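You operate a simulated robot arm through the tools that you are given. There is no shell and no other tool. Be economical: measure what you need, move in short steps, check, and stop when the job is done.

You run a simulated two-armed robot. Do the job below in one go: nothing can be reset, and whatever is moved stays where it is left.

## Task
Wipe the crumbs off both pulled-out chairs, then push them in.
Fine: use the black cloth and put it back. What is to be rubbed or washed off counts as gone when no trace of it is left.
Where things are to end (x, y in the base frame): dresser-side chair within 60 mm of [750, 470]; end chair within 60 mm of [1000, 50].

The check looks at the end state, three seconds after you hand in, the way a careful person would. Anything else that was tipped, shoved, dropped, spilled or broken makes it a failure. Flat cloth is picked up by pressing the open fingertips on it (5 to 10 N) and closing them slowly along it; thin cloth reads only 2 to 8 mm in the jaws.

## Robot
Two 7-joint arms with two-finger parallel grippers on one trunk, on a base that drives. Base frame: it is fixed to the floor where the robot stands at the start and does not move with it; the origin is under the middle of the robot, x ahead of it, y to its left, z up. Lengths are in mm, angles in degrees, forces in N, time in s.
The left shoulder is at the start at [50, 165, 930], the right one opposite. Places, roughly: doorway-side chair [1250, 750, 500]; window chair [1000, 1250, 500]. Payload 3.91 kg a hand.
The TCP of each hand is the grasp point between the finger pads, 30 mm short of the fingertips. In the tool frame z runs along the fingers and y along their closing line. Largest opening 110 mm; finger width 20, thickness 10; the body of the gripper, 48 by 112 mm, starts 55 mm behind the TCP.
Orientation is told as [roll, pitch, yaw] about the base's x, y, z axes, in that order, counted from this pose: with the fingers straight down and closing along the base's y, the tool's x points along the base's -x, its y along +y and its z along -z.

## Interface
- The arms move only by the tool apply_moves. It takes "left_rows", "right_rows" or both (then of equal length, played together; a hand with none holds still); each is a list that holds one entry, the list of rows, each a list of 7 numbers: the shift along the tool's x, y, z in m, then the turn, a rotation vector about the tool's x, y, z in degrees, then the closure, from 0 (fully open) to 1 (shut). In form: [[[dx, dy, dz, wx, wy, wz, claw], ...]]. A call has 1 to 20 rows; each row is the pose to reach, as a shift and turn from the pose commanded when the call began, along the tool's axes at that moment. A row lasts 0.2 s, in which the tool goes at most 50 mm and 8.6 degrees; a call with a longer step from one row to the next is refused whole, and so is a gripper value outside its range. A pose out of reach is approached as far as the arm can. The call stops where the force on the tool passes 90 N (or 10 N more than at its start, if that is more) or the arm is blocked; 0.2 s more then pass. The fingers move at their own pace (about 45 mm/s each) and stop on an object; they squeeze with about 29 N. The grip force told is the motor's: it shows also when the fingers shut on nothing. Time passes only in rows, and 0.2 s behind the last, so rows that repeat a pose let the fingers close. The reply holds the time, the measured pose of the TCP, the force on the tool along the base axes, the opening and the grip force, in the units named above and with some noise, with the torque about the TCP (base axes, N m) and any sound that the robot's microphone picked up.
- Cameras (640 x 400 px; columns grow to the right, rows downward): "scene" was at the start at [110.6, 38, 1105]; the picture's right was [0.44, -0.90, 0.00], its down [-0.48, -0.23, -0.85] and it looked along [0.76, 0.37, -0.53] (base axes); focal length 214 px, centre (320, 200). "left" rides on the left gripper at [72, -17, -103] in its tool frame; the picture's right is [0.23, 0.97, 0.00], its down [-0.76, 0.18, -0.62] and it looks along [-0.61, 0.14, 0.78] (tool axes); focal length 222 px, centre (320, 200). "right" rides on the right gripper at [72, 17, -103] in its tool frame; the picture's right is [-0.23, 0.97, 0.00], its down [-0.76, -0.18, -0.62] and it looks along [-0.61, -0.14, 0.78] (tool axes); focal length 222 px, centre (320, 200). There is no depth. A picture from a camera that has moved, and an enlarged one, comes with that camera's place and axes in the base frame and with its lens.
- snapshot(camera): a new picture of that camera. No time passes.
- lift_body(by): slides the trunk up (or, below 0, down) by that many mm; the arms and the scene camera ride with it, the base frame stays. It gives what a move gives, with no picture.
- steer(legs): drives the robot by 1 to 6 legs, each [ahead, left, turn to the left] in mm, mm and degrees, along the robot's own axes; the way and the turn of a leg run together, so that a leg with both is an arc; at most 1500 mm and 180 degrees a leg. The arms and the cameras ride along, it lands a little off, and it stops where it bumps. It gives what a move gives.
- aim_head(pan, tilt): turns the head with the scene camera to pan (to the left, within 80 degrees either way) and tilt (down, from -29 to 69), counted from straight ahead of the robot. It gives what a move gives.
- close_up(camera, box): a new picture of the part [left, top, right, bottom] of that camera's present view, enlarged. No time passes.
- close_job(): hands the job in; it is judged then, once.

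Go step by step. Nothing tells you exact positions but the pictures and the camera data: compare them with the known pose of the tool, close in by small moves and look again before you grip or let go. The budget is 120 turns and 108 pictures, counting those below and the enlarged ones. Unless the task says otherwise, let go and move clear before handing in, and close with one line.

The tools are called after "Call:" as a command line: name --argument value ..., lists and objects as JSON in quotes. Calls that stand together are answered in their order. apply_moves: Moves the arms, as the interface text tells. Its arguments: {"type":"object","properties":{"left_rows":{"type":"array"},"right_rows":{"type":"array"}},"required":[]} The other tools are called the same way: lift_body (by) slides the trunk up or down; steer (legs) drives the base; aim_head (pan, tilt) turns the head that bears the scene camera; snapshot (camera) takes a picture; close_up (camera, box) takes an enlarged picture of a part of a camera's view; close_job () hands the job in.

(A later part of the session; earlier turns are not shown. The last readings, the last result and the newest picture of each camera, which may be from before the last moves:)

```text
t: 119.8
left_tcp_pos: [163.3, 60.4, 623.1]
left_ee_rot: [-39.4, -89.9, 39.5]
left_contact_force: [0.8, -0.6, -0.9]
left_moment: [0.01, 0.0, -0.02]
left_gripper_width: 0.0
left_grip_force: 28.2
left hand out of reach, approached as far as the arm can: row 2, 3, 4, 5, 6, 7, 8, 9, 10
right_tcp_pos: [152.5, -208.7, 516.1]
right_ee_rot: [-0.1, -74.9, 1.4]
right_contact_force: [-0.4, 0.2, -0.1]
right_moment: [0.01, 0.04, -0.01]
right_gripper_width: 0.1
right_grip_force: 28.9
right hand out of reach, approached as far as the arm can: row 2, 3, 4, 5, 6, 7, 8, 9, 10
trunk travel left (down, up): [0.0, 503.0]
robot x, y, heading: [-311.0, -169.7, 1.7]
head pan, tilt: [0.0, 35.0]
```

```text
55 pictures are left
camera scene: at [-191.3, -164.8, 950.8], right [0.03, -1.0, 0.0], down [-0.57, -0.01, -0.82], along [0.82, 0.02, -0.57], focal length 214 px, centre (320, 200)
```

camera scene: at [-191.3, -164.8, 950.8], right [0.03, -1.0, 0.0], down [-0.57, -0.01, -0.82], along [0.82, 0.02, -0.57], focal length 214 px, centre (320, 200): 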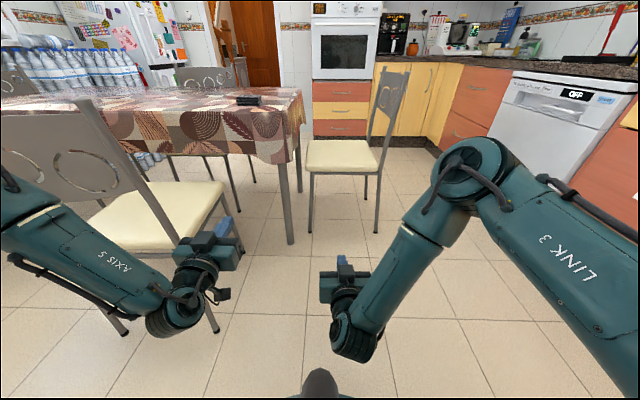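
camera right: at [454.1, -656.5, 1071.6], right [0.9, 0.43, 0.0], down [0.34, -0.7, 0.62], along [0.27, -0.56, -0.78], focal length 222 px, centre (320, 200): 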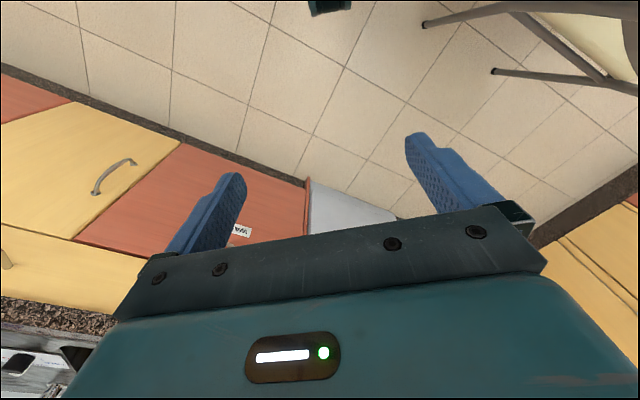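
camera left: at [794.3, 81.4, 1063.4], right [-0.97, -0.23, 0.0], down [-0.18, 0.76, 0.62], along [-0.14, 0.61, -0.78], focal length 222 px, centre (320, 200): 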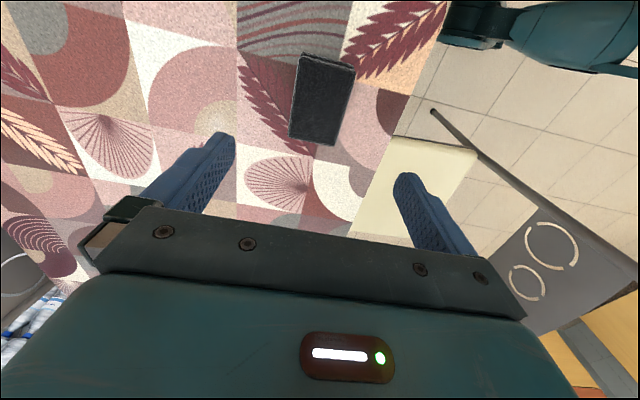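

Horizontal isn't reachable this low. A 45° downward-forward tilt will pass under the back panel just as well, so I'll set that on both hands.

Call:
apply_moves --left_rows '[[[0.0, -0.01, -0.005, 0, 6, 0, 1], [0.01, -0.025, -0.01, 0, 12, 0, 1], [0.03, -0.04, -0.015, 0, 18, 0, 1], [0.05, -0.055, -0.02, 0, 24, 0, 1], [0.07, -0.07, -0.025, 0, 30, 0, 1], [0.095, -0.085, -0.03, 0, 36, 0, 1], [0.12, -0.1, -0.035, 0, 42, 0, 1], [0.14, -0.115, -0.04, 0, 45, 0, 1], [0.152, -0.115, -0.045, 0, 45, 0, 1]]]' --right_rows '[[[0.0, -0.01, -0.002, 0, 5, 0, 1], [0.005, -0.02, -0.004, 0, 10, 0, 1], [0.01, -0.03, -0.007, 0, 15, 0, 1], [0.018, -0.04, -0.01, 0, 20, 0, 1], [0.026, -0.05, -0.013, 0, 25, 0, 1], [0.034, -0.06, -0.016, 0, 30, 0, 1], [0.042, -0.07, -0.018, 0, 30, 0, 1], [0.052, -0.075, -0.02, 0, 30, 0, 1], [0.052, -0.075, -0.02, 0, 30, 0, 1]]]'

Call:
snapshot --camera "scene"

```text
t: 121.8
left_tcp_pos: [115.9, 7.8, 535.4]
left_ee_rot: [-0.1, -45.0, 0.4]
left_contact_force: [0.1, -0.7, 0.3]
left_moment: [0.02, 0.03, 0.06]
left_gripper_width: 0.0
left_grip_force: 29.2
left hand out of reach, approached as far as the arm can: row 4, 5, 6, 7, 8, 9
right_tcp_pos: [119.4, -285.6, 471.5]
right_ee_rot: [-0.1, -45.1, 1.5]
right_contact_force: [-0.3, 0.7, 0.2]
right_moment: [-0.01, 0.03, 0.01]
right_gripper_width: 0.2
right_grip_force: 28.8
trunk travel left (down, up): [0.0, 503.0]
robot x, y, heading: [-307.8, -169.9, 1.3]
head pan, tilt: [0.0, 35.0]
```

```text
54 pictures are left
camera scene: at [-191.3, -164.8, 950.8], right [0.03, -1.0, 0.0], down [-0.57, -0.01, -0.82], along [0.82, 0.02, -0.57], focal length 214 px, centre (320, 200)
```

scene: 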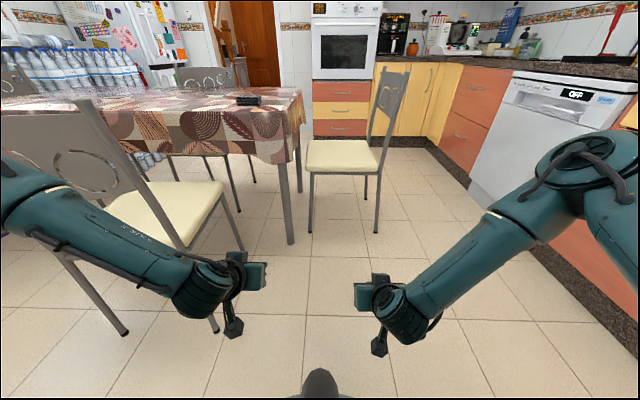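

Call:
apply_moves --left_rows '[[[0.01, 0, 0.01, 0, 0, 0, 1], [0.02, 0, 0.02, 0, 0, 0, 1], [0.03, 0, 0.03, 0, 0, 0, 1], [0.045, 0, 0.045, 0, 0, 0, 1], [0.045, 0, 0.045, 0, 0, 0, 1]]]'

```text
t: 123.0
left_tcp_pos: [117.1, 36.0, 508.8]
left_ee_rot: [0.0, -45.1, 0.4]
left_contact_force: [-0.2, 0.0, -0.3]
left_moment: [0.0, -0.03, 0.04]
left_gripper_width: 0.0
left_grip_force: 29.0
left hand out of reach, approached as far as the arm can: row 1, 2, 3, 4, 5
right_tcp_pos: [119.1, -284.1, 471.4]
right_ee_rot: [0.0, -45.0, 1.5]
right_contact_force: [-0.4, -0.3, 0.4]
right_moment: [-0.05, 0.01, 0.02]
right_gripper_width: 0.0
right_grip_force: 29.1
trunk travel left (down, up): [0.0, 503.0]
robot x, y, heading: [-310.0, -167.7, 1.6]
head pan, tilt: [0.0, 35.0]
```

The left elbow took a poor posture. I'll reset the left hand up to a tool-down pose mirroring the right hand's earlier one, then redo the approach.

Call:
apply_moves --left_rows '[[[-0.018, 0, -0.03, 0, 4, 0, 1], [-0.036, 0, -0.06, 0, 8, 0, 1], [-0.054, 0, -0.091, 0, 12, 0, 1], [-0.072, 0, -0.121, 0, 16, 0, 1], [-0.09, 0, -0.152, 0, 20, 0, 1], [-0.108, 0, -0.182, 0, 24, 0, 1], [-0.126, 0, -0.212, 0, 28, 0, 1], [-0.144, 0, -0.243, 0, 32, 0, 1], [-0.162, 0, -0.273, 0, 36, 0, 1], [-0.18, 0, -0.303, 0, 40, 0, 1], [-0.198, 0, -0.334, 0, 45, 0, 1], [-0.216, 0, -0.364, 0, 45, 0, 1]]]'

Call:
snapshot --camera "scene"

```text
t: 125.6
left_tcp_pos: [11.1, 35.4, 919.5]
left_ee_rot: [0.0, 0.0, 0.3]
left_contact_force: [1.0, -0.5, -0.8]
left_moment: [-0.02, -0.01, -0.03]
left_gripper_width: 0.0
left_grip_force: 28.9
right_tcp_pos: [118.7, -285.1, 471.3]
right_ee_rot: [0.0, -44.9, 1.5]
right_contact_force: [0.9, -0.2, 0.7]
right_moment: [0.04, 0.0, 0.02]
right_gripper_width: 0.0
right_grip_force: 29.0
trunk travel left (down, up): [0.0, 503.0]
robot x, y, heading: [-309.4, -166.7, 1.3]
head pan, tilt: [0.0, 35.0]
```

```text
53 pictures are left
camera scene: at [-191.3, -164.8, 950.7], right [0.03, -1.0, 0.0], down [-0.57, -0.01, -0.82], along [0.82, 0.02, -0.57], focal length 214 px, centre (320, 200)
```

scene: 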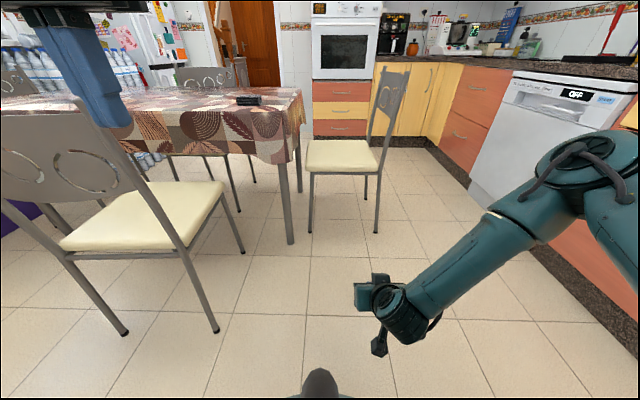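

Call:
apply_moves --left_rows '[[[-0.015, -0.005, 0.024, 0, -6, 0, 1], [-0.03, -0.01, 0.048, 0, -12, 0, 1], [-0.045, -0.015, 0.072, 0, -18, 0, 1], [-0.06, -0.02, 0.096, 0, -24, 0, 1], [-0.075, -0.026, 0.12, 0, -30, 0, 1], [-0.09, -0.032, 0.144, 0, -36, 0, 1], [-0.105, -0.038, 0.168, 0, -42, 0, 1], [-0.118, -0.042, 0.19, 0, -45, 0, 1]]]'

Call:
apply_moves --left_rows '[[[0.019, -0.005, 0.018, 0, 0, 0, 1], [0.038, -0.01, 0.035, 0, 0, 0, 1], [0.057, -0.015, 0.053, 0, 0, 0, 1], [0.076, -0.02, 0.07, 0, 0, 0, 1], [0.095, -0.025, 0.088, 0, 0, 0, 1], [0.114, -0.03, 0.106, 0, 0, 0, 1], [0.133, -0.035, 0.123, 0, 0, 0, 1], [0.152, -0.04, 0.141, 0, 0, 0, 1], [0.171, -0.045, 0.158, 0, 0, 0, 1], [0.19, -0.045, 0.176, 0, 0, 0, 1]]]'

Call:
snapshot --camera "scene"

```text
t: 127.4
left_tcp_pos: [127.4, -5.7, 727.5]
left_ee_rot: [-0.1, -45.2, 0.3]
left_contact_force: [0.0, -1.0, 0.7]
left_moment: [-0.01, 0.01, 0.01]
left_gripper_width: 0.2
left_grip_force: 29.2
right_tcp_pos: [119.2, -284.5, 470.8]
right_ee_rot: [0.0, -45.0, 1.5]
right_contact_force: [0.4, -0.3, 0.1]
right_moment: [0.02, 0.0, 0.01]
right_gripper_width: 0.0
right_grip_force: 28.4
trunk travel left (down, up): [0.0, 503.0]
robot x, y, heading: [-310.3, -168.7, 1.6]
head pan, tilt: [0.0, 35.0]
```

```text
t: 129.6
left_tcp_pos: [117.9, 10.8, 531.0]
left_ee_rot: [-0.1, -45.0, 0.2]
left_contact_force: [0.4, 0.0, 0.9]
left_moment: [0.01, -0.02, 0.0]
left_gripper_width: 0.0
left_grip_force: 29.5
left hand out of reach, approached as far as the arm can: row 6, 7, 8, 9, 10
right_tcp_pos: [119.4, -285.5, 470.7]
right_ee_rot: [-0.1, -45.1, 1.5]
right_contact_force: [-0.4, 0.3, -0.4]
right_moment: [0.0, -0.04, 0.0]
right_gripper_width: 0.0
right_grip_force: 29.0
trunk travel left (down, up): [0.0, 503.0]
robot x, y, heading: [-306.3, -166.2, 1.4]
head pan, tilt: [0.0, 35.0]
```

```text
52 pictures are left
camera scene: at [-191.3, -164.9, 950.8], right [0.03, -1.0, 0.0], down [-0.57, -0.01, -0.82], along [0.82, 0.02, -0.57], focal length 214 px, centre (320, 200)
```

scene: 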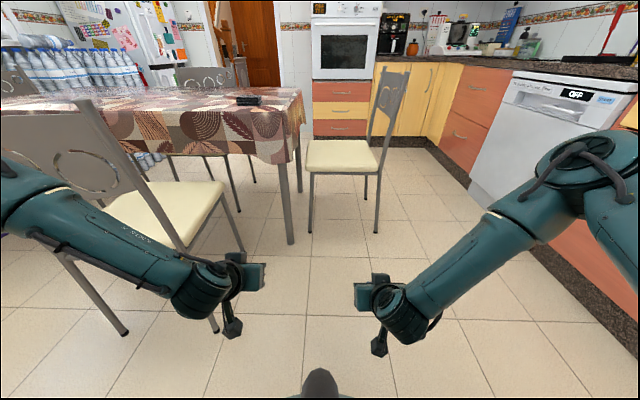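

Call:
apply_moves --left_rows '[[[0, 0, 0, 0, 5, 0, 1], [0.005, 0, 0.005, 0, 10, 0, 1], [0.012, 0, 0.012, 0, 15, 0, 1], [0.02, 0, 0.02, 0, 20, 0, 1], [0.03, 0, 0.03, 0, 20, 0, 1], [0.036, 0, 0.036, 0, 20, 0, 1]]]'

```text
t: 131.0
left_tcp_pos: [114.8, 20.3, 491.1]
left_ee_rot: [-0.1, -25.0, 0.4]
left_contact_force: [0.6, 0.0, 0.0]
left_moment: [-0.01, -0.02, -0.01]
left_gripper_width: 0.2
left_grip_force: 28.8
left hand out of reach, approached as far as the arm can: row 5, 6
right_tcp_pos: [118.5, -285.5, 471.1]
right_ee_rot: [0.0, -45.0, 1.4]
right_contact_force: [-0.9, -0.3, -0.8]
right_moment: [-0.02, 0.0, -0.01]
right_gripper_width: 0.0
right_grip_force: 29.0
trunk travel left (down, up): [0.0, 503.0]
robot x, y, heading: [-308.7, -167.9, 1.5]
head pan, tilt: [0.0, 35.0]
```

Call:
apply_moves --left_rows '[[[0.01, 0, 0, 0, 5, 0, 1], [0.018, 0, 0.003, 0, 10, 0, 1], [0.0245, 0, 0.005, 0, 10, 0, 1], [0.0245, 0, 0.005, 0, 10, 0, 1]]]'

Call:
snapshot --camera "scene"

```text
t: 132.0
left_tcp_pos: [94.3, 23.6, 478.9]
left_ee_rot: [-0.1, -15.0, 0.2]
left_contact_force: [0.0, 0.0, 0.1]
left_moment: [-0.01, -0.01, 0.04]
left_gripper_width: 0.1
left_grip_force: 29.1
left hand out of reach, approached as far as the arm can: row 3, 4
right_tcp_pos: [119.2, -285.4, 471.3]
right_ee_rot: [0.0, -44.9, 1.5]
right_contact_force: [-1.0, -0.6, -0.7]
right_moment: [-0.01, 0.01, -0.01]
right_gripper_width: 0.1
right_grip_force: 29.0
trunk travel left (down, up): [0.0, 503.0]
robot x, y, heading: [-311.1, -170.0, 1.6]
head pan, tilt: [0.0, 35.0]
```

```text
51 pictures are left
camera scene: at [-191.3, -164.8, 950.8], right [0.03, -1.0, 0.0], down [-0.57, -0.01, -0.82], along [0.82, 0.02, -0.57], focal length 214 px, centre (320, 200)
```

scene: 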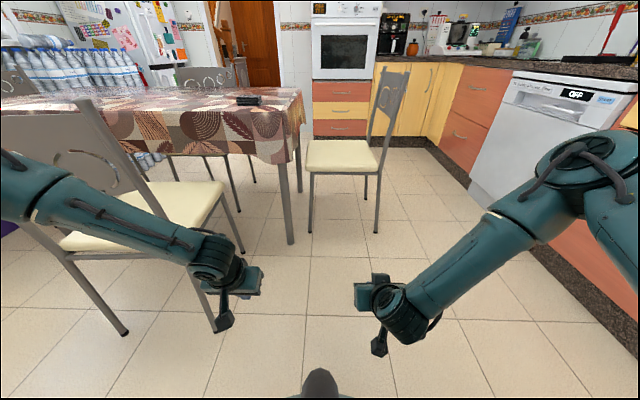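

I'll change the plan: the right hand works well, so I'll push with it alone. Its two fingers, opened wide, give a 110–130 mm contact on the seat's rear edge, centred on the chair. First, a closer look at the seat's rear edge.

Call:
aim_head --pan 40 --tilt 30

Call:
snapshot --camera "scene"

```text
t: 133.0
left_tcp_pos: [92.9, 24.0, 478.1]
left_ee_rot: [-0.1, -15.0, 0.3]
left_contact_force: [-0.4, -0.7, -1.1]
left_moment: [-0.01, 0.01, 0.02]
left_gripper_width: 0.1
left_grip_force: 29.0
right_tcp_pos: [119.0, -284.5, 471.9]
right_ee_rot: [0.0, -45.0, 1.4]
right_contact_force: [0.4, 0.5, 0.4]
right_moment: [-0.03, 0.01, 0.03]
right_gripper_width: 0.0
right_grip_force: 29.2
trunk travel left (down, up): [0.0, 503.0]
robot x, y, heading: [-309.2, -167.7, 1.6]
head pan, tilt: [40.0, 30.0]
```

```text
50 pictures are left
camera scene: at [-211.6, -107.2, 958.5], right [0.66, -0.75, 0.0], down [-0.37, -0.33, -0.87], along [0.65, 0.57, -0.5], focal length 214 px, centre (320, 200)
```

scene: 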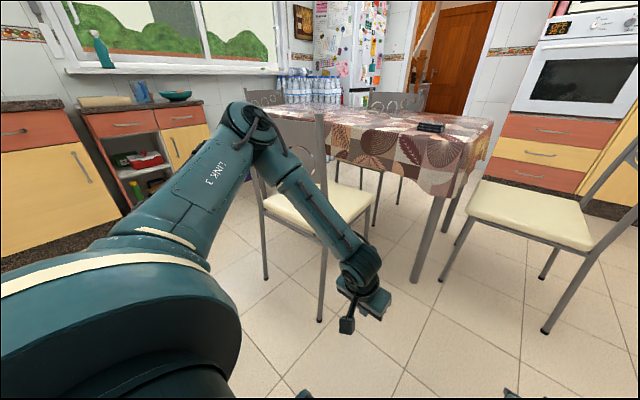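

Call:
apply_moves --left_rows '[[[0.003, 0.005, -0.03, 0, 2, 0, 1], [0.006, 0.01, -0.06, 0, 4, 0, 1], [0.01, 0.016, -0.09, 0, 6, 0, 1], [0.013, 0.022, -0.12, 0, 8, 0, 1], [0.016, 0.028, -0.15, 0, 10, 0, 1], [0.02, 0.034, -0.18, 0, 12, 0, 1], [0.023, 0.04, -0.21, 0, 14, 0, 1], [0.027, 0.046, -0.25, 0, 15, 0, 1], [0.031, 0.052, -0.29, 0, 15, 0, 1], [0.037, 0.058, -0.341, 0, 15, 0, 1]]]' --right_rows '[[[0, 0, 0, 0, 0, 0, 1], [0, 0, 0, 0, 0, 0, 0.8], [0, 0, 0, 0, 0, 0, 0.5], [0, 0, 0, 0, 0, 0, 0.3], [0, 0, 0, 0, 0, 0, 0], [0, 0, 0, 0, 0, 0, 0], [0, 0, 0, 0, 0, 0, 0], [0, 0, 0, 0, 0, 0, 0], [0, 0, 0, 0, 0, 0, 0], [0, 0, 0, 0, 0, 0, 0]]]'

Call:
steer --legs '[[-160, 0, -1.5], [0, 763, 0]]'

Call:
aim_head --pan 0 --tilt 30

Call:
snapshot --camera "scene"

Call:
snapshot --camera "right"

```text
refused: row 10 steps farther than a row can; nothing moved
```

```text
t: 138.2
left_tcp_pos: [-67.0, 786.0, 478.6]
left_ee_rot: [-0.1, -15.0, -0.1]
left_contact_force: [0.4, -0.3, -0.2]
left_moment: [-0.01, 0.02, 0.01]
left_gripper_width: 0.0
left_grip_force: 29.1
right_tcp_pos: [-44.4, 476.1, 471.4]
right_ee_rot: [0.0, -45.0, 1.1]
right_contact_force: [0.1, 0.0, -0.1]
right_moment: [0.02, -0.02, 0.01]
right_gripper_width: 0.0
right_grip_force: 29.3
trunk travel left (down, up): [0.0, 503.0]
robot x, y, heading: [-471.0, 595.7, 0.8]
head pan, tilt: [40.0, 30.0]
```

```text
t: 139.2
left_tcp_pos: [-67.3, 785.9, 478.5]
left_ee_rot: [-0.1, -15.0, 0.0]
left_contact_force: [-0.2, -0.1, 0.0]
left_moment: [-0.01, -0.02, -0.01]
left_gripper_width: 0.0
left_grip_force: 28.7
right_tcp_pos: [-43.5, 476.4, 472.4]
right_ee_rot: [-0.1, -45.0, 1.1]
right_contact_force: [0.7, 0.9, -0.1]
right_moment: [0.02, -0.03, 0.0]
right_gripper_width: 0.1
right_grip_force: 29.1
trunk travel left (down, up): [0.0, 503.0]
robot x, y, heading: [-475.2, 597.4, 1.2]
head pan, tilt: [0.0, 30.0]
```

```text
49 pictures are left
camera scene: at [-351.3, 599.3, 958.6], right [0.02, -1.0, 0.0], down [-0.5, -0.01, -0.87], along [0.87, 0.02, -0.5], focal length 214 px, centre (320, 200)
```

scene: 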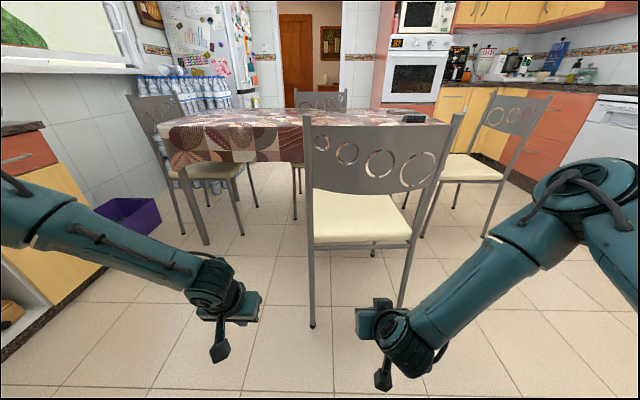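

```text
48 pictures are left
camera right: at [-168.4, 491.8, 492.9], right [0.14, 0.98, 0.16], down [0.1, -0.18, 0.98], along [0.98, -0.12, -0.12], focal length 222 px, centre (320, 200)
```

right: 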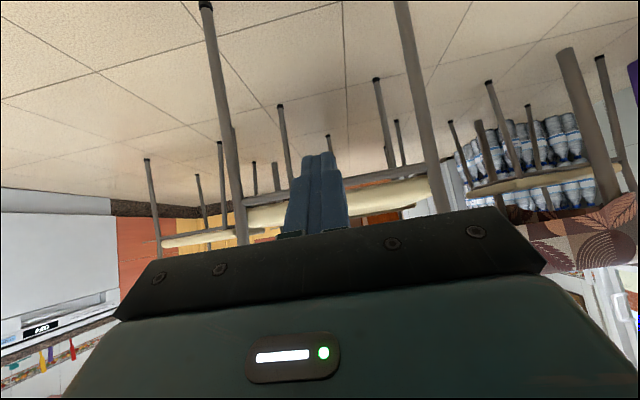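

The wrist view clearly shows the rear rail at z ≈ 418 and the seat edge at 430–470, with posts at y ≈ 285 and 641 (centre ≈ 463). I'll raise the left hand away, open the right, and straighten the heading.

Call:
apply_moves --left_rows '[[[0.003, 0.005, -0.03, 0, 2, 0, 1], [0.006, 0.01, -0.06, 0, 4, 0, 1], [0.01, 0.016, -0.09, 0, 6, 0, 1], [0.013, 0.022, -0.12, 0, 8, 0, 1], [0.016, 0.028, -0.15, 0, 10, 0, 1], [0.02, 0.034, -0.18, 0, 12, 0, 1], [0.023, 0.04, -0.21, 0, 14, 0, 1], [0.027, 0.046, -0.245, 0, 15, 0, 1], [0.031, 0.052, -0.28, 0, 15, 0, 1], [0.034, 0.055, -0.31, 0, 15, 0, 1], [0.037, 0.058, -0.341, 0, 15, 0, 1]]]' --right_rows '[[[0, 0, 0, 0, 0, 0, 1], [0, 0, 0, 0, 0, 0, 0.8], [0, 0, 0, 0, 0, 0, 0.5], [0, 0, 0, 0, 0, 0, 0.3], [0, 0, 0, 0, 0, 0, 0], [0.003, 0, 0.003, 0, 0, 0, 0], [0.006, 0, 0.006, 0, 0, 0, 0], [0.006, 0, 0.006, 0, 0, 0, 0], [0.006, 0, 0.006, 0, 0, 0, 0], [0.006, 0, 0.006, 0, 0, 0, 0], [0.006, 0, 0.006, 0, 0, 0, 0]]]'

Call:
steer --legs '[[0, 0, -1.2], [200, 0, 0]]'

Call:
snapshot --camera "scene"

Call:
snapshot --camera "right"

```text
t: 141.6
left_tcp_pos: [-192.8, 844.9, 800.5]
left_ee_rot: [0.0, 0.1, -0.2]
left_contact_force: [0.2, -0.2, 0.2]
left_moment: [0.03, 0.0, -0.01]
left_gripper_width: 0.0
left_grip_force: 29.0
right_tcp_pos: [-44.7, 476.5, 462.8]
right_ee_rot: [0.0, -45.0, 1.0]
right_contact_force: [-0.6, 0.4, 0.7]
right_moment: [0.02, 0.01, -0.02]
right_gripper_width: 110.0
right_grip_force: 0.1
trunk travel left (down, up): [0.0, 503.0]
robot x, y, heading: [-470.4, 599.9, 0.9]
head pan, tilt: [0.0, 30.0]
```

```text
t: 143.6
left_tcp_pos: [13.2, 836.1, 799.0]
left_ee_rot: [-0.2, -0.1, -1.5]
left_contact_force: [0.0, -0.1, -0.1]
left_moment: [-0.02, -0.02, -0.02]
left_gripper_width: 0.0
left_grip_force: 28.8
right_tcp_pos: [150.0, 466.5, 462.3]
right_ee_rot: [-0.1, -45.0, -0.2]
right_contact_force: [-0.9, 0.6, -0.5]
right_moment: [0.02, -0.02, -0.01]
right_gripper_width: 109.9
right_grip_force: 0.0
trunk travel left (down, up): [0.0, 503.0]
robot x, y, heading: [-275.4, 594.5, -0.0]
head pan, tilt: [0.0, 30.0]
```

```text
47 pictures are left
camera scene: at [-152.7, 595.6, 958.6], right [-0.01, -1.0, 0.0], down [-0.5, 0.0, -0.87], along [0.87, 0.0, -0.5], focal length 214 px, centre (320, 200)
```

scene: 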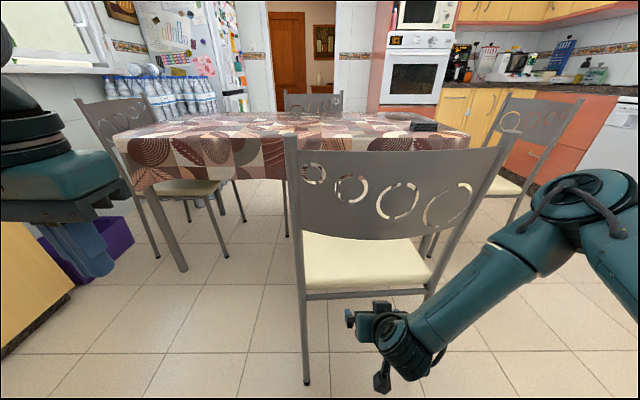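

```text
46 pictures are left
camera right: at [27.1, 483.9, 484.3], right [0.17, 0.97, 0.16], down [0.1, -0.18, 0.98], along [0.98, -0.15, -0.12], focal length 222 px, centre (320, 200)
```

right: 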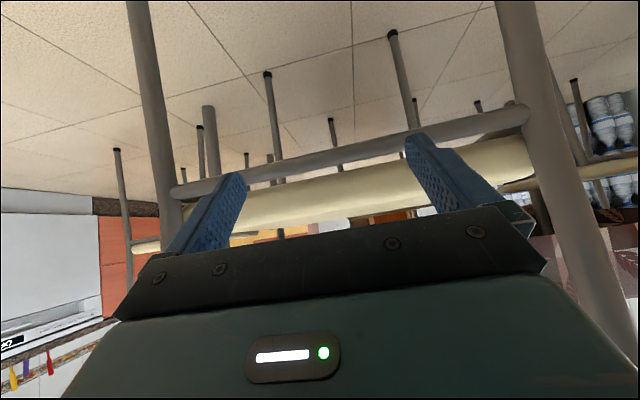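

Well centred behind the seat. I'll advance to make contact and check the force.

Call:
steer --legs '[[90, 0, 0]]'

Call:
snapshot --camera "right"

```text
t: 144.7
left_tcp_pos: [101.5, 836.4, 799.0]
left_ee_rot: [-0.1, 0.0, -1.4]
left_contact_force: [-1.2, 0.0, -0.6]
left_moment: [-0.02, 0.01, 0.03]
left_gripper_width: 0.0
left_grip_force: 28.9
right_tcp_pos: [240.0, 464.8, 462.5]
right_ee_rot: [-0.2, -45.0, -0.3]
right_contact_force: [-12.5, 1.7, -5.8]
right_moment: [-0.29, 0.3, 0.81]
right_gripper_width: 110.0
right_grip_force: 0.0
trunk travel left (down, up): [0.0, 503.0]
robot x, y, heading: [-184.5, 597.7, -0.2]
head pan, tilt: [0.0, 30.0]
```

```text
45 pictures are left
camera right: at [116.2, 482.8, 483.8], right [0.17, 0.97, 0.16], down [0.1, -0.18, 0.98], along [0.98, -0.15, -0.12], focal length 222 px, centre (320, 200)
```

right: 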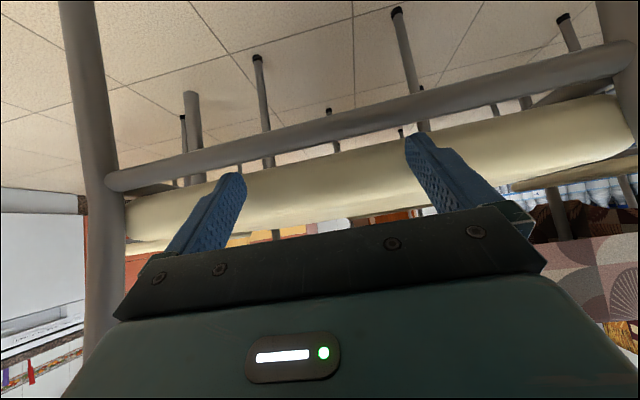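

Contact on the seat edge at x ≈ 260 with 12 N. I'll push on 160 mm and check that it stays straight.

Call:
steer --legs '[[80, 0, 0], [80, 0, 0]]'

Call:
snapshot --camera "scene"

Call:
snapshot --camera "right"

```text
t: 146.4
left_tcp_pos: [260.8, 835.4, 799.6]
left_ee_rot: [-0.2, 0.2, -1.5]
left_contact_force: [0.7, 0.2, 0.9]
left_moment: [-0.01, -0.02, 0.0]
left_gripper_width: 0.1
left_grip_force: 28.6
right_tcp_pos: [400.8, 463.9, 464.8]
right_ee_rot: [0.0, -45.3, -0.5]
right_contact_force: [-7.8, -0.8, -3.4]
right_moment: [-0.24, 0.22, 0.47]
right_gripper_width: 109.6
right_grip_force: 0.0
trunk travel left (down, up): [0.0, 503.0]
robot x, y, heading: [-23.6, 596.1, -0.2]
head pan, tilt: [0.0, 30.0]
```

```text
44 pictures are left
camera scene: at [95.6, 594.1, 958.5], right [-0.01, -1.0, 0.0], down [-0.5, 0.0, -0.87], along [0.87, 0.0, -0.5], focal length 214 px, centre (320, 200)
```

scene: 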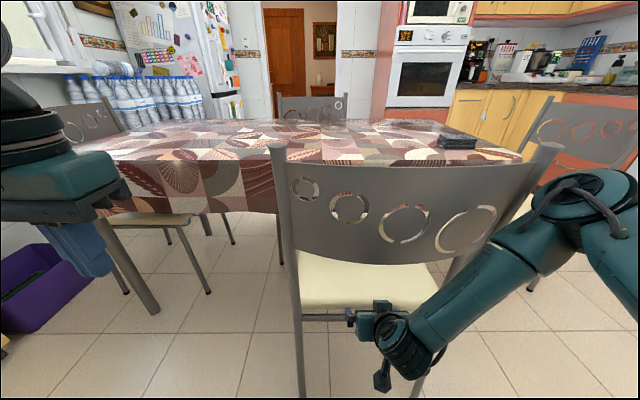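

```text
43 pictures are left
camera right: at [276.9, 481.7, 484.5], right [0.17, 0.97, 0.16], down [0.09, -0.18, 0.98], along [0.98, -0.15, -0.12], focal length 222 px, centre (320, 200)
```

right: 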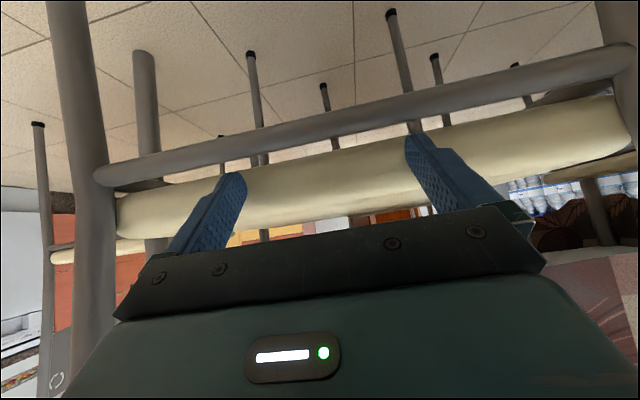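

It's sliding straight. I need another ~163 mm (rear edge to x ≈ 584).

Call:
steer --legs '[[80, 0, 0], [82, 0, 0]]'

Call:
snapshot --camera "scene"

```text
t: 147.9
left_tcp_pos: [358.8, 836.0, 799.9]
left_ee_rot: [0.0, 0.0, -1.6]
left_contact_force: [-0.2, -0.5, 0.2]
left_moment: [0.02, -0.01, 0.04]
left_gripper_width: 0.0
left_grip_force: 29.0
right_tcp_pos: [490.1, 463.7, 462.3]
right_ee_rot: [0.3, -43.9, -0.5]
right_contact_force: [-0.3, -0.2, -0.3]
right_moment: [0.0, -0.01, 0.0]
right_gripper_width: 110.2
right_grip_force: 0.0
trunk travel left (down, up): [0.0, 503.0]
robot x, y, heading: [70.7, 594.2, -0.2]
head pan, tilt: [0.0, 30.0]
stopped in leg 2: the force on the tool passed its limit (the readings are from after the stop); the commanded pose is now the measured one
```

```text
42 pictures are left
camera scene: at [194.0, 593.5, 958.5], right [-0.01, -1.0, 0.0], down [-0.5, 0.0, -0.87], along [0.87, -0.01, -0.5], focal length 214 px, centre (320, 200)
```

scene: 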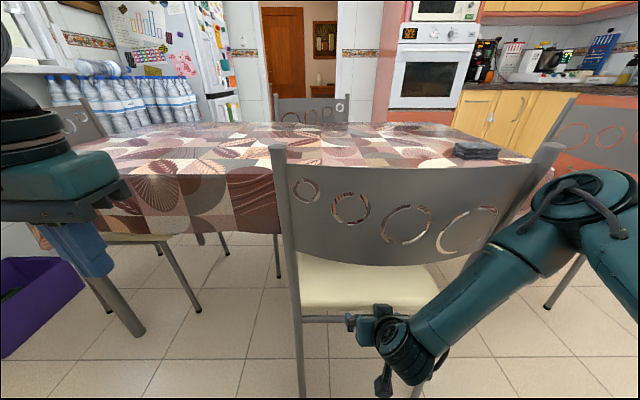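

The push stopped on a force spike with the rear edge at x ≈ 511. I'll look for what the chair has met.

Call:
snapshot --camera "right"

Call:
close_up --camera "scene" --box '[80, 120, 600, 400]'

```text
41 pictures are left
camera right: at [365.9, 481.7, 485.4], right [0.17, 0.97, 0.16], down [0.11, -0.18, 0.98], along [0.98, -0.15, -0.14], focal length 222 px, centre (320, 200)
```

right: 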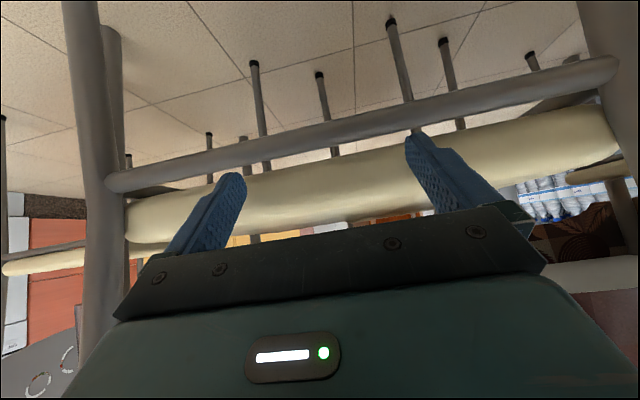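

```text
1.23 times, centred on (340, 260) of scene
camera zoom: at [194.0, 593.5, 958.5], right [-0.01, -1.0, 0.0], down [-0.5, 0.0, -0.87], along [0.87, -0.01, -0.5], focal length 264 px, centre (295, 126)
```

zoom: 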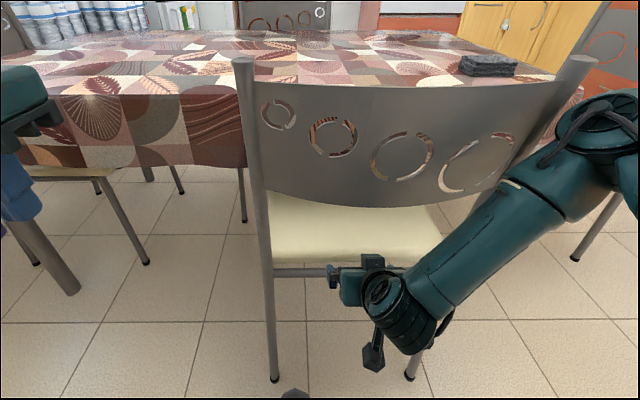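

The chair is square (rear feet at x ≈ 478) and at about x ≈ 690; it needs ~60 mm more. I'll nudge gently to see whether it is truly blocked.

Call:
steer --legs '[[15, 0, 0]]'

```text
t: 148.7
left_tcp_pos: [373.9, 835.0, 800.1]
left_ee_rot: [0.0, -0.2, -1.6]
left_contact_force: [0.2, 0.5, 0.5]
left_moment: [0.0, -0.05, 0.03]
left_gripper_width: 0.1
left_grip_force: 29.3
right_tcp_pos: [503.4, 463.1, 460.3]
right_ee_rot: [0.1, -43.8, -0.5]
right_contact_force: [-13.7, -3.2, 2.1]
right_moment: [0.17, 0.1, 0.69]
right_gripper_width: 108.0
right_grip_force: 0.0
trunk travel left (down, up): [0.0, 503.0]
robot x, y, heading: [87.6, 593.5, -0.4]
head pan, tilt: [0.0, 30.0]
```

Call:
steer --legs '[[15, 0, 0]]'

Call:
snapshot --camera "right"

```text
t: 149.4
left_tcp_pos: [389.3, 834.5, 799.2]
left_ee_rot: [-0.1, 0.0, -1.5]
left_contact_force: [0.2, -0.6, -0.1]
left_moment: [0.0, 0.02, -0.02]
left_gripper_width: 0.4
left_grip_force: 28.9
right_tcp_pos: [517.3, 463.7, 458.9]
right_ee_rot: [-0.1, -43.6, -0.3]
right_contact_force: [-10.3, -0.1, -5.0]
right_moment: [-0.33, 0.29, 0.6]
right_gripper_width: 109.5
right_grip_force: 0.1
trunk travel left (down, up): [0.0, 503.0]
robot x, y, heading: [104.5, 597.6, -0.0]
head pan, tilt: [0.0, 30.0]
```

```text
39 pictures are left
camera right: at [394.4, 480.9, 484.0], right [0.17, 0.97, 0.16], down [0.12, -0.18, 0.98], along [0.98, -0.15, -0.15], focal length 222 px, centre (320, 200)
```

right: 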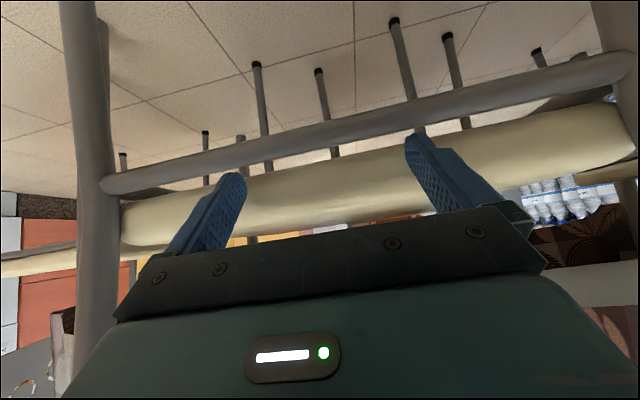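

The chair moves freely with ~10 N, so the spike was transient. I'll push the last ~45 mm in short legs.

Call:
steer --legs '[[22, 0, 0]]'

Call:
steer --legs '[[22, 0, 0]]'

Call:
snapshot --camera "scene"

```text
t: 150.2
left_tcp_pos: [410.1, 835.3, 799.8]
left_ee_rot: [0.0, -0.1, -1.5]
left_contact_force: [0.5, -0.1, -0.5]
left_moment: [0.0, -0.02, 0.01]
left_gripper_width: 0.0
left_grip_force: 28.9
right_tcp_pos: [538.3, 462.9, 457.7]
right_ee_rot: [-0.2, -43.4, -0.1]
right_contact_force: [-12.9, 0.6, -6.5]
right_moment: [-0.36, 0.38, 0.81]
right_gripper_width: 109.9
right_grip_force: 0.0
trunk travel left (down, up): [0.0, 503.0]
robot x, y, heading: [123.6, 595.6, -0.2]
head pan, tilt: [0.0, 30.0]
```

```text
t: 151.0
left_tcp_pos: [432.7, 834.4, 799.1]
left_ee_rot: [-0.1, 0.0, -1.5]
left_contact_force: [-0.2, 0.4, 0.5]
left_moment: [-0.02, -0.04, 0.02]
left_gripper_width: 0.0
left_grip_force: 29.1
right_tcp_pos: [561.1, 462.9, 457.0]
right_ee_rot: [-0.3, -43.3, -0.1]
right_contact_force: [-11.1, 2.3, -5.4]
right_moment: [-0.29, 0.28, 0.77]
right_gripper_width: 110.2
right_grip_force: 0.1
trunk travel left (down, up): [0.0, 503.0]
robot x, y, heading: [145.1, 598.0, -0.2]
head pan, tilt: [0.0, 30.0]
```

```text
38 pictures are left
camera scene: at [267.8, 593.5, 958.4], right [0.0, -1.0, 0.0], down [-0.5, 0.0, -0.87], along [0.87, 0.0, -0.5], focal length 214 px, centre (320, 200)
```

scene: 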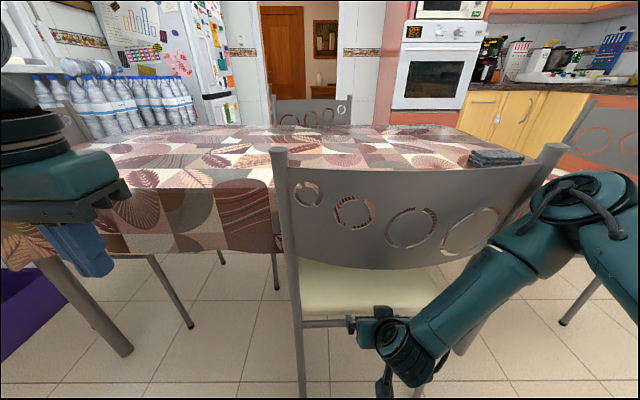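

The rear edge is at x ≈ 582, which puts the chair at ≈ (747, 466). I'll back off straight and verify from the feet.

Call:
steer --legs '[[-300, 0, 0]]'

Call:
snapshot --camera "scene"

```text
t: 153.1
left_tcp_pos: [131.2, 837.1, 798.9]
left_ee_rot: [-0.1, 0.0, -1.0]
left_contact_force: [-0.3, 0.4, -0.5]
left_moment: [-0.01, -0.02, -0.01]
left_gripper_width: 0.0
left_grip_force: 29.4
right_tcp_pos: [262.3, 466.2, 458.1]
right_ee_rot: [-0.3, -43.3, 0.4]
right_contact_force: [0.2, 0.3, 0.7]
right_moment: [0.0, 0.0, 0.0]
right_gripper_width: 110.3
right_grip_force: 0.0
trunk travel left (down, up): [0.0, 503.0]
robot x, y, heading: [-153.3, 600.8, 0.3]
head pan, tilt: [0.0, 30.0]
```

```text
37 pictures are left
camera scene: at [-31.4, 594.5, 958.5], right [0.0, -1.0, 0.0], down [-0.5, 0.0, -0.87], along [0.87, 0.0, -0.5], focal length 214 px, centre (320, 200)
```

scene: 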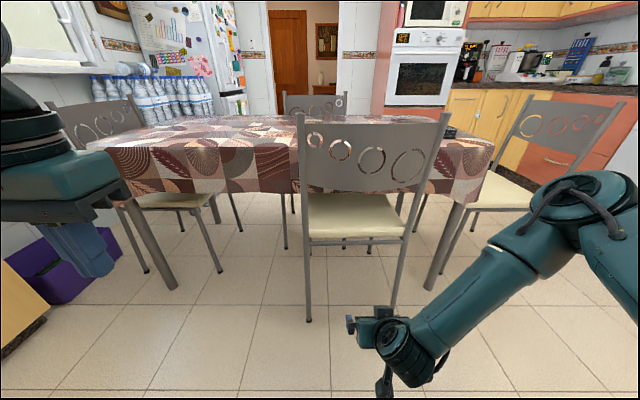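

The chair sits at about (750, 467), straight. Now for the end chair: I'll move clear, turn to face +y in open floor, then check clearances before going behind it.

Call:
steer --legs '[[0, -900, 0], [0, 0, 89.7], [-500, 0, 0]]'

Call:
aim_head --pan -60 --tilt 30

Call:
snapshot --camera "scene"

```text
t: 164.1
left_tcp_pos: [-380.4, -514.7, 798.5]
left_ee_rot: [-0.1, 0.0, 89.6]
left_contact_force: [-0.4, -0.4, -0.6]
left_moment: [0.03, 0.02, -0.01]
left_gripper_width: 0.0
left_grip_force: 29.2
right_tcp_pos: [-10.3, -380.1, 457.5]
right_ee_rot: [-0.4, -43.3, 91.1]
right_contact_force: [-0.7, -0.6, 0.3]
right_moment: [0.06, 0.0, 0.0]
right_gripper_width: 110.1
right_grip_force: 0.0
trunk travel left (down, up): [0.0, 503.0]
robot x, y, heading: [-135.3, -797.3, 90.7]
head pan, tilt: [0.0, 30.0]
```

```text
t: 165.4
left_tcp_pos: [-381.5, -514.1, 799.7]
left_ee_rot: [-0.2, 0.0, 89.5]
left_contact_force: [-0.1, 0.2, 0.0]
left_moment: [0.01, 0.03, 0.03]
left_gripper_width: 0.0
left_grip_force: 29.4
right_tcp_pos: [-10.9, -379.7, 457.6]
right_ee_rot: [-0.3, -43.3, 91.0]
right_contact_force: [-0.4, -0.1, -0.7]
right_moment: [0.0, -0.02, -0.02]
right_gripper_width: 109.9
right_grip_force: 0.0
trunk travel left (down, up): [0.0, 503.0]
robot x, y, heading: [-137.8, -794.2, 90.9]
head pan, tilt: [-60.0, 30.0]
```

```text
36 pictures are left
camera scene: at [-57.5, -721.3, 958.6], right [0.51, -0.86, 0.0], down [-0.43, -0.26, -0.87], along [0.74, 0.44, -0.5], focal length 214 px, centre (320, 200)
```

scene: 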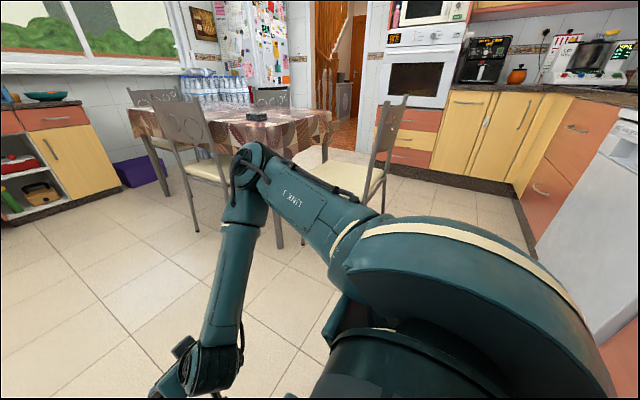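

The elbow and hands have room. I'll back to y ≈ -970 and strafe partway toward the end chair, then look again.

Call:
steer --legs '[[-175, 0, -0.9], [0, -650, 0]]'

Call:
snapshot --camera "scene"

Call:
snapshot --camera "right"

```text
t: 167.9
left_tcp_pos: [-306.3, -678.6, 798.6]
left_ee_rot: [0.0, 0.2, 88.0]
left_contact_force: [-0.6, 0.1, -0.2]
left_moment: [-0.01, -0.02, -0.01]
left_gripper_width: 0.3
left_grip_force: 28.9
right_tcp_pos: [66.9, -554.7, 457.5]
right_ee_rot: [-0.4, -43.3, 89.5]
right_contact_force: [-0.1, 1.0, -0.9]
right_moment: [-0.03, 0.01, -0.02]
right_gripper_width: 109.9
right_grip_force: 0.0
trunk travel left (down, up): [0.0, 503.0]
robot x, y, heading: [-72.6, -964.7, 88.9]
head pan, tilt: [-60.0, 30.0]
stopped in leg 2: the robot was blocked; the commanded pose is now the measured one
```

```text
35 pictures are left
camera scene: at [11.2, -893.3, 958.5], right [0.49, -0.87, 0.0], down [-0.44, -0.24, -0.87], along [0.76, 0.42, -0.5], focal length 214 px, centre (320, 200)
```

scene: 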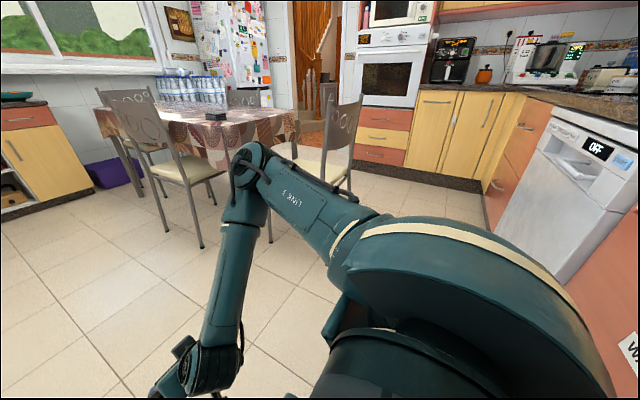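

```text
34 pictures are left
camera right: at [49.0, -676.7, 483.1], right [-0.97, 0.18, 0.15], down [0.17, 0.12, 0.98], along [0.16, 0.98, -0.15], focal length 222 px, centre (320, 200)
```

right: 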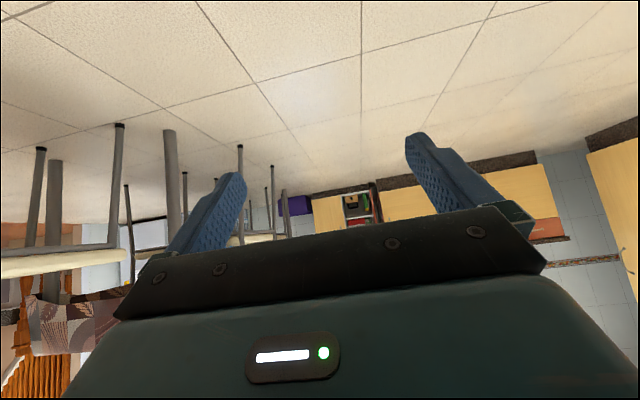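

The base bumped the cabinet behind, so I'm too far back. I'll go forward 75 mm and retract the right hand 120 mm so it clears the chair while strafing.

Call:
steer --legs '[[75, 0, 1.1]]'

Call:
apply_moves --right_rows '[[[0.015, 0, -0.014, 0, 0, 0, 0], [0.03, 0, -0.028, 0, 0, 0, 0], [0.045, 0, -0.042, 0, 0, 0, 0], [0.06, 0, -0.056, 0, 0, 0, 0], [0.075, 0, -0.07, 0, 0, 0, 0], [0.0874, 0, -0.0823, 0, 0, 0, 0]]]'

Call:
aim_head --pan -80 --tilt 45

Call:
snapshot --camera "scene"

```text
t: 168.9
left_tcp_pos: [-312.1, -607.9, 800.1]
left_ee_rot: [0.0, 0.0, 89.1]
left_contact_force: [-0.2, 0.0, -0.1]
left_moment: [-0.04, 0.0, 0.01]
left_gripper_width: 0.1
left_grip_force: 29.2
right_tcp_pos: [59.0, -477.7, 457.7]
right_ee_rot: [-0.4, -43.3, 90.7]
right_contact_force: [0.1, -0.1, 0.1]
right_moment: [0.01, -0.05, -0.01]
right_gripper_width: 109.9
right_grip_force: 0.1
trunk travel left (down, up): [0.0, 503.0]
robot x, y, heading: [-66.0, -893.4, 90.4]
head pan, tilt: [-60.0, 30.0]
```

```text
t: 170.4
left_tcp_pos: [-310.1, -609.7, 797.2]
left_ee_rot: [-0.1, 0.0, 89.0]
left_contact_force: [-0.4, 0.3, -0.3]
left_moment: [0.0, 0.02, 0.02]
left_gripper_width: 0.2
left_grip_force: 29.4
right_tcp_pos: [66.1, -501.0, 502.4]
right_ee_rot: [0.7, -59.0, 84.2]
right_contact_force: [-0.6, 0.9, -0.3]
right_moment: [0.02, 0.02, -0.01]
right_gripper_width: 110.2
right_grip_force: 0.1
trunk travel left (down, up): [0.0, 503.0]
robot x, y, heading: [-69.4, -891.4, 90.2]
head pan, tilt: [-60.0, 30.0]
stopped in row 6 (right hand): the arm was blocked; the commanded pose is now the measured one
```

```text
t: 171.2
left_tcp_pos: [-312.9, -608.8, 798.9]
left_ee_rot: [0.0, 0.0, 89.1]
left_contact_force: [-0.4, -0.1, -0.9]
left_moment: [0.0, 0.01, 0.02]
left_gripper_width: 0.0
left_grip_force: 28.6
right_tcp_pos: [66.0, -499.5, 501.9]
right_ee_rot: [0.3, -59.0, 84.5]
right_contact_force: [0.1, -0.2, 0.5]
right_moment: [0.04, 0.0, -0.03]
right_gripper_width: 109.8
right_grip_force: 0.1
trunk travel left (down, up): [0.0, 503.0]
robot x, y, heading: [-66.3, -896.6, 90.3]
head pan, tilt: [-80.0, 45.0]
```

```text
33 pictures are left
camera scene: at [11.7, -849.5, 936.0], right [0.18, -0.98, 0.0], down [-0.69, -0.13, -0.71], along [0.7, 0.13, -0.71], focal length 214 px, centre (320, 200)
```

scene: 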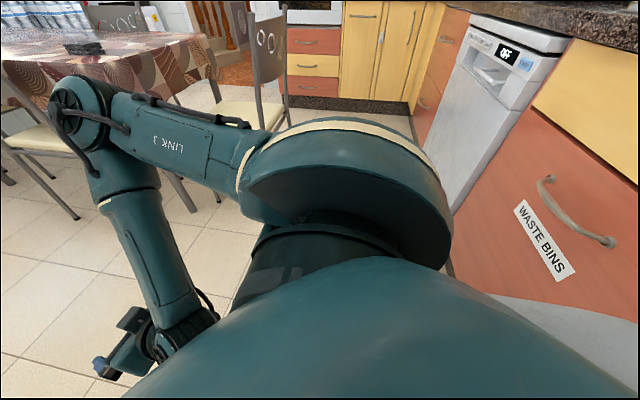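

The right wrist met the robot's own body, and there's too little room behind this chair for the low push. Sliding takes only ~11 N, so I'll grip the top of the backrest from above instead, which holds both tipping and heading, and drive it in. First, raise the trunk and re-pose the right hand tool-down.

Call:
lift_body --by 350

Call:
apply_moves --right_rows '[[[-0.01, 0, -0.006, 0, 7.5, 0, 0], [-0.02, 0, -0.012, 0, 15, 0, 0], [-0.03, 0, -0.018, 0, 22.5, 0, 0], [-0.04, 0, -0.024, 0, 30, 0, 0], [-0.05, 0, -0.03, 0, 37.5, 0, 0], [-0.06, 0, -0.036, 0, 45, 0, 0], [-0.07, 0, -0.042, 0, 52.5, 0, 0], [-0.0857, 0, -0.0515, 0, 59, 0, 0]]]'

Call:
apply_moves --right_rows '[[[0, 0, 0, 0, 0, 8, 0], [0, 0, 0, 0, 0, 16, 0], [0, 0, 0, 0, 0, 24, 0], [0, 0, 0, 0, 0, 32, 0], [0, 0, 0, 0, 0, 40, 0], [0, 0, 0, 0, 0, 48, 0], [0, 0, 0, 0, 0, 56, 0], [0, 0, 0, 0, 0, 64, 0], [0, 0, 0, 0, 0, 72, 0], [0, 0, 0, 0, 0, 80, 0], [0, 0, 0, 0, 0, 84.3, 0]]]'

```text
t: 174.7
left_tcp_pos: [-312.2, -609.7, 1148.7]
left_ee_rot: [-0.1, 0.0, 89.0]
left_contact_force: [-0.1, 0.1, -0.9]
left_moment: [-0.04, -0.02, 0.01]
left_gripper_width: 0.2
left_grip_force: 29.2
right_tcp_pos: [65.9, -502.4, 850.0]
right_ee_rot: [0.2, -58.6, 84.7]
right_contact_force: [0.5, 0.0, 0.4]
right_moment: [0.0, 0.03, -0.03]
right_gripper_width: 110.1
right_grip_force: 0.1
trunk travel left (down, up): [-350.0, 153.0]
robot x, y, heading: [-68.7, -892.1, 90.5]
head pan, tilt: [-80.0, 45.0]
```

```text
t: 176.4
left_tcp_pos: [-312.3, -607.8, 1149.5]
left_ee_rot: [-0.1, 0.2, 89.1]
left_contact_force: [0.3, 0.1, 0.1]
left_moment: [-0.01, 0.01, 0.0]
left_gripper_width: 0.0
left_grip_force: 28.9
right_tcp_pos: [66.4, -500.5, 950.7]
right_ee_rot: [0.1, 0.5, 84.9]
right_contact_force: [0.0, 0.0, 0.4]
right_moment: [0.02, 0.02, 0.0]
right_gripper_width: 110.0
right_grip_force: 0.0
trunk travel left (down, up): [-350.0, 153.0]
robot x, y, heading: [-69.3, -893.2, 90.3]
head pan, tilt: [-80.0, 45.0]
```

```text
t: 178.8
left_tcp_pos: [-311.9, -609.7, 1149.3]
left_ee_rot: [-0.1, -0.1, 89.1]
left_contact_force: [-0.3, -0.6, 0.3]
left_moment: [0.01, 0.01, 0.01]
left_gripper_width: 0.1
left_grip_force: 28.8
right_tcp_pos: [66.6, -500.6, 950.4]
right_ee_rot: [-0.6, 0.1, 0.5]
right_contact_force: [0.7, 0.1, -0.4]
right_moment: [0.02, 0.01, -0.04]
right_gripper_width: 110.1
right_grip_force: 0.1
trunk travel left (down, up): [-350.0, 153.0]
robot x, y, heading: [-69.4, -894.3, 90.3]
head pan, tilt: [-80.0, 45.0]
```

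Call:
lift_body --by 50

Call:
steer --legs '[[0, -600, 0]]'

Call:
aim_head --pan -30 --tilt 40

Call:
snapshot --camera "scene"

Call:
snapshot --camera "right"

```text
t: 179.8
left_tcp_pos: [-312.8, -608.4, 1198.8]
left_ee_rot: [-0.2, 0.1, 89.0]
left_contact_force: [0.3, 1.3, -0.4]
left_moment: [0.0, -0.02, -0.01]
left_gripper_width: 0.2
left_grip_force: 29.5
right_tcp_pos: [67.0, -501.7, 999.3]
right_ee_rot: [-0.6, 0.1, 0.5]
right_contact_force: [-0.3, -0.3, 0.4]
right_moment: [-0.04, 0.02, 0.03]
right_gripper_width: 110.0
right_grip_force: 0.1
trunk travel left (down, up): [-400.0, 103.0]
robot x, y, heading: [-70.0, -894.0, 90.5]
head pan, tilt: [-80.0, 45.0]
```

```text
t: 183.1
left_tcp_pos: [279.7, -604.4, 1199.8]
left_ee_rot: [0.0, 0.1, 89.4]
left_contact_force: [-0.7, 0.0, 0.0]
left_moment: [0.02, 0.06, 0.04]
left_gripper_width: 0.3
left_grip_force: 28.4
right_tcp_pos: [658.2, -495.0, 1000.6]
right_ee_rot: [-0.5, 0.2, 0.8]
right_contact_force: [0.6, -0.3, 0.6]
right_moment: [-0.01, 0.0, 0.01]
right_gripper_width: 110.0
right_grip_force: 0.0
trunk travel left (down, up): [-400.0, 103.0]
robot x, y, heading: [526.7, -886.3, 90.5]
head pan, tilt: [-80.0, 45.0]
```

```text
t: 184.3
left_tcp_pos: [279.9, -605.3, 1200.4]
left_ee_rot: [-0.1, 0.0, 89.4]
left_contact_force: [-0.2, 0.9, 0.3]
left_moment: [0.05, 0.03, -0.02]
left_gripper_width: 0.1
left_grip_force: 29.5
right_tcp_pos: [658.2, -496.8, 1000.3]
right_ee_rot: [-0.5, 0.1, 0.8]
right_contact_force: [0.3, -0.1, -0.6]
right_moment: [0.0, 0.01, 0.01]
right_gripper_width: 109.8
right_grip_force: 0.1
trunk travel left (down, up): [-400.0, 103.0]
robot x, y, heading: [524.1, -886.2, 90.5]
head pan, tilt: [-30.0, 40.0]
```

```text
32 pictures are left
camera scene: at [566.8, -784.9, 1343.2], right [0.87, -0.49, 0.0], down [-0.32, -0.56, -0.77], along [0.38, 0.67, -0.64], focal length 214 px, centre (320, 200)
```

scene: 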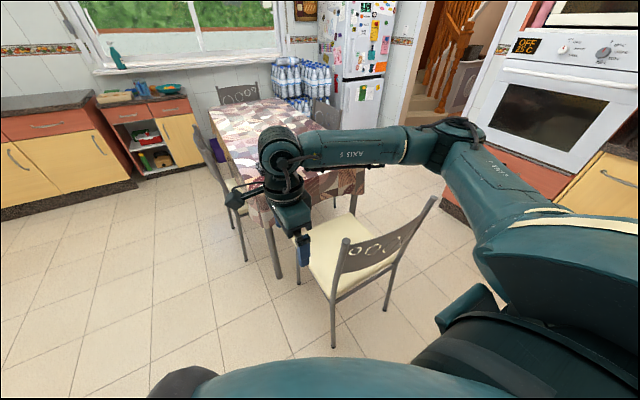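

```text
31 pictures are left
camera right: at [586.1, -478.3, 1103.0], right [0.21, 0.98, -0.01], down [0.77, -0.16, 0.62], along [0.61, -0.14, -0.78], focal length 222 px, centre (320, 200)
```

right: 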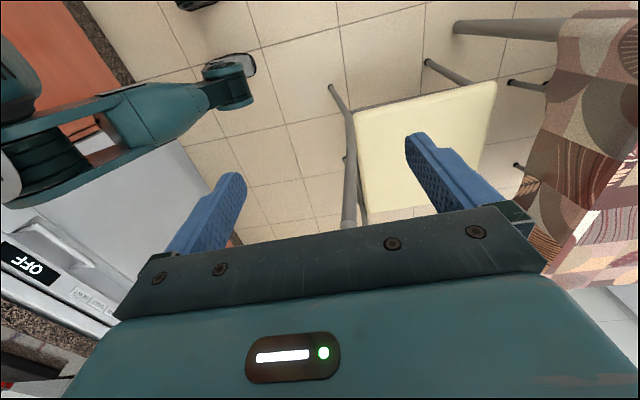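

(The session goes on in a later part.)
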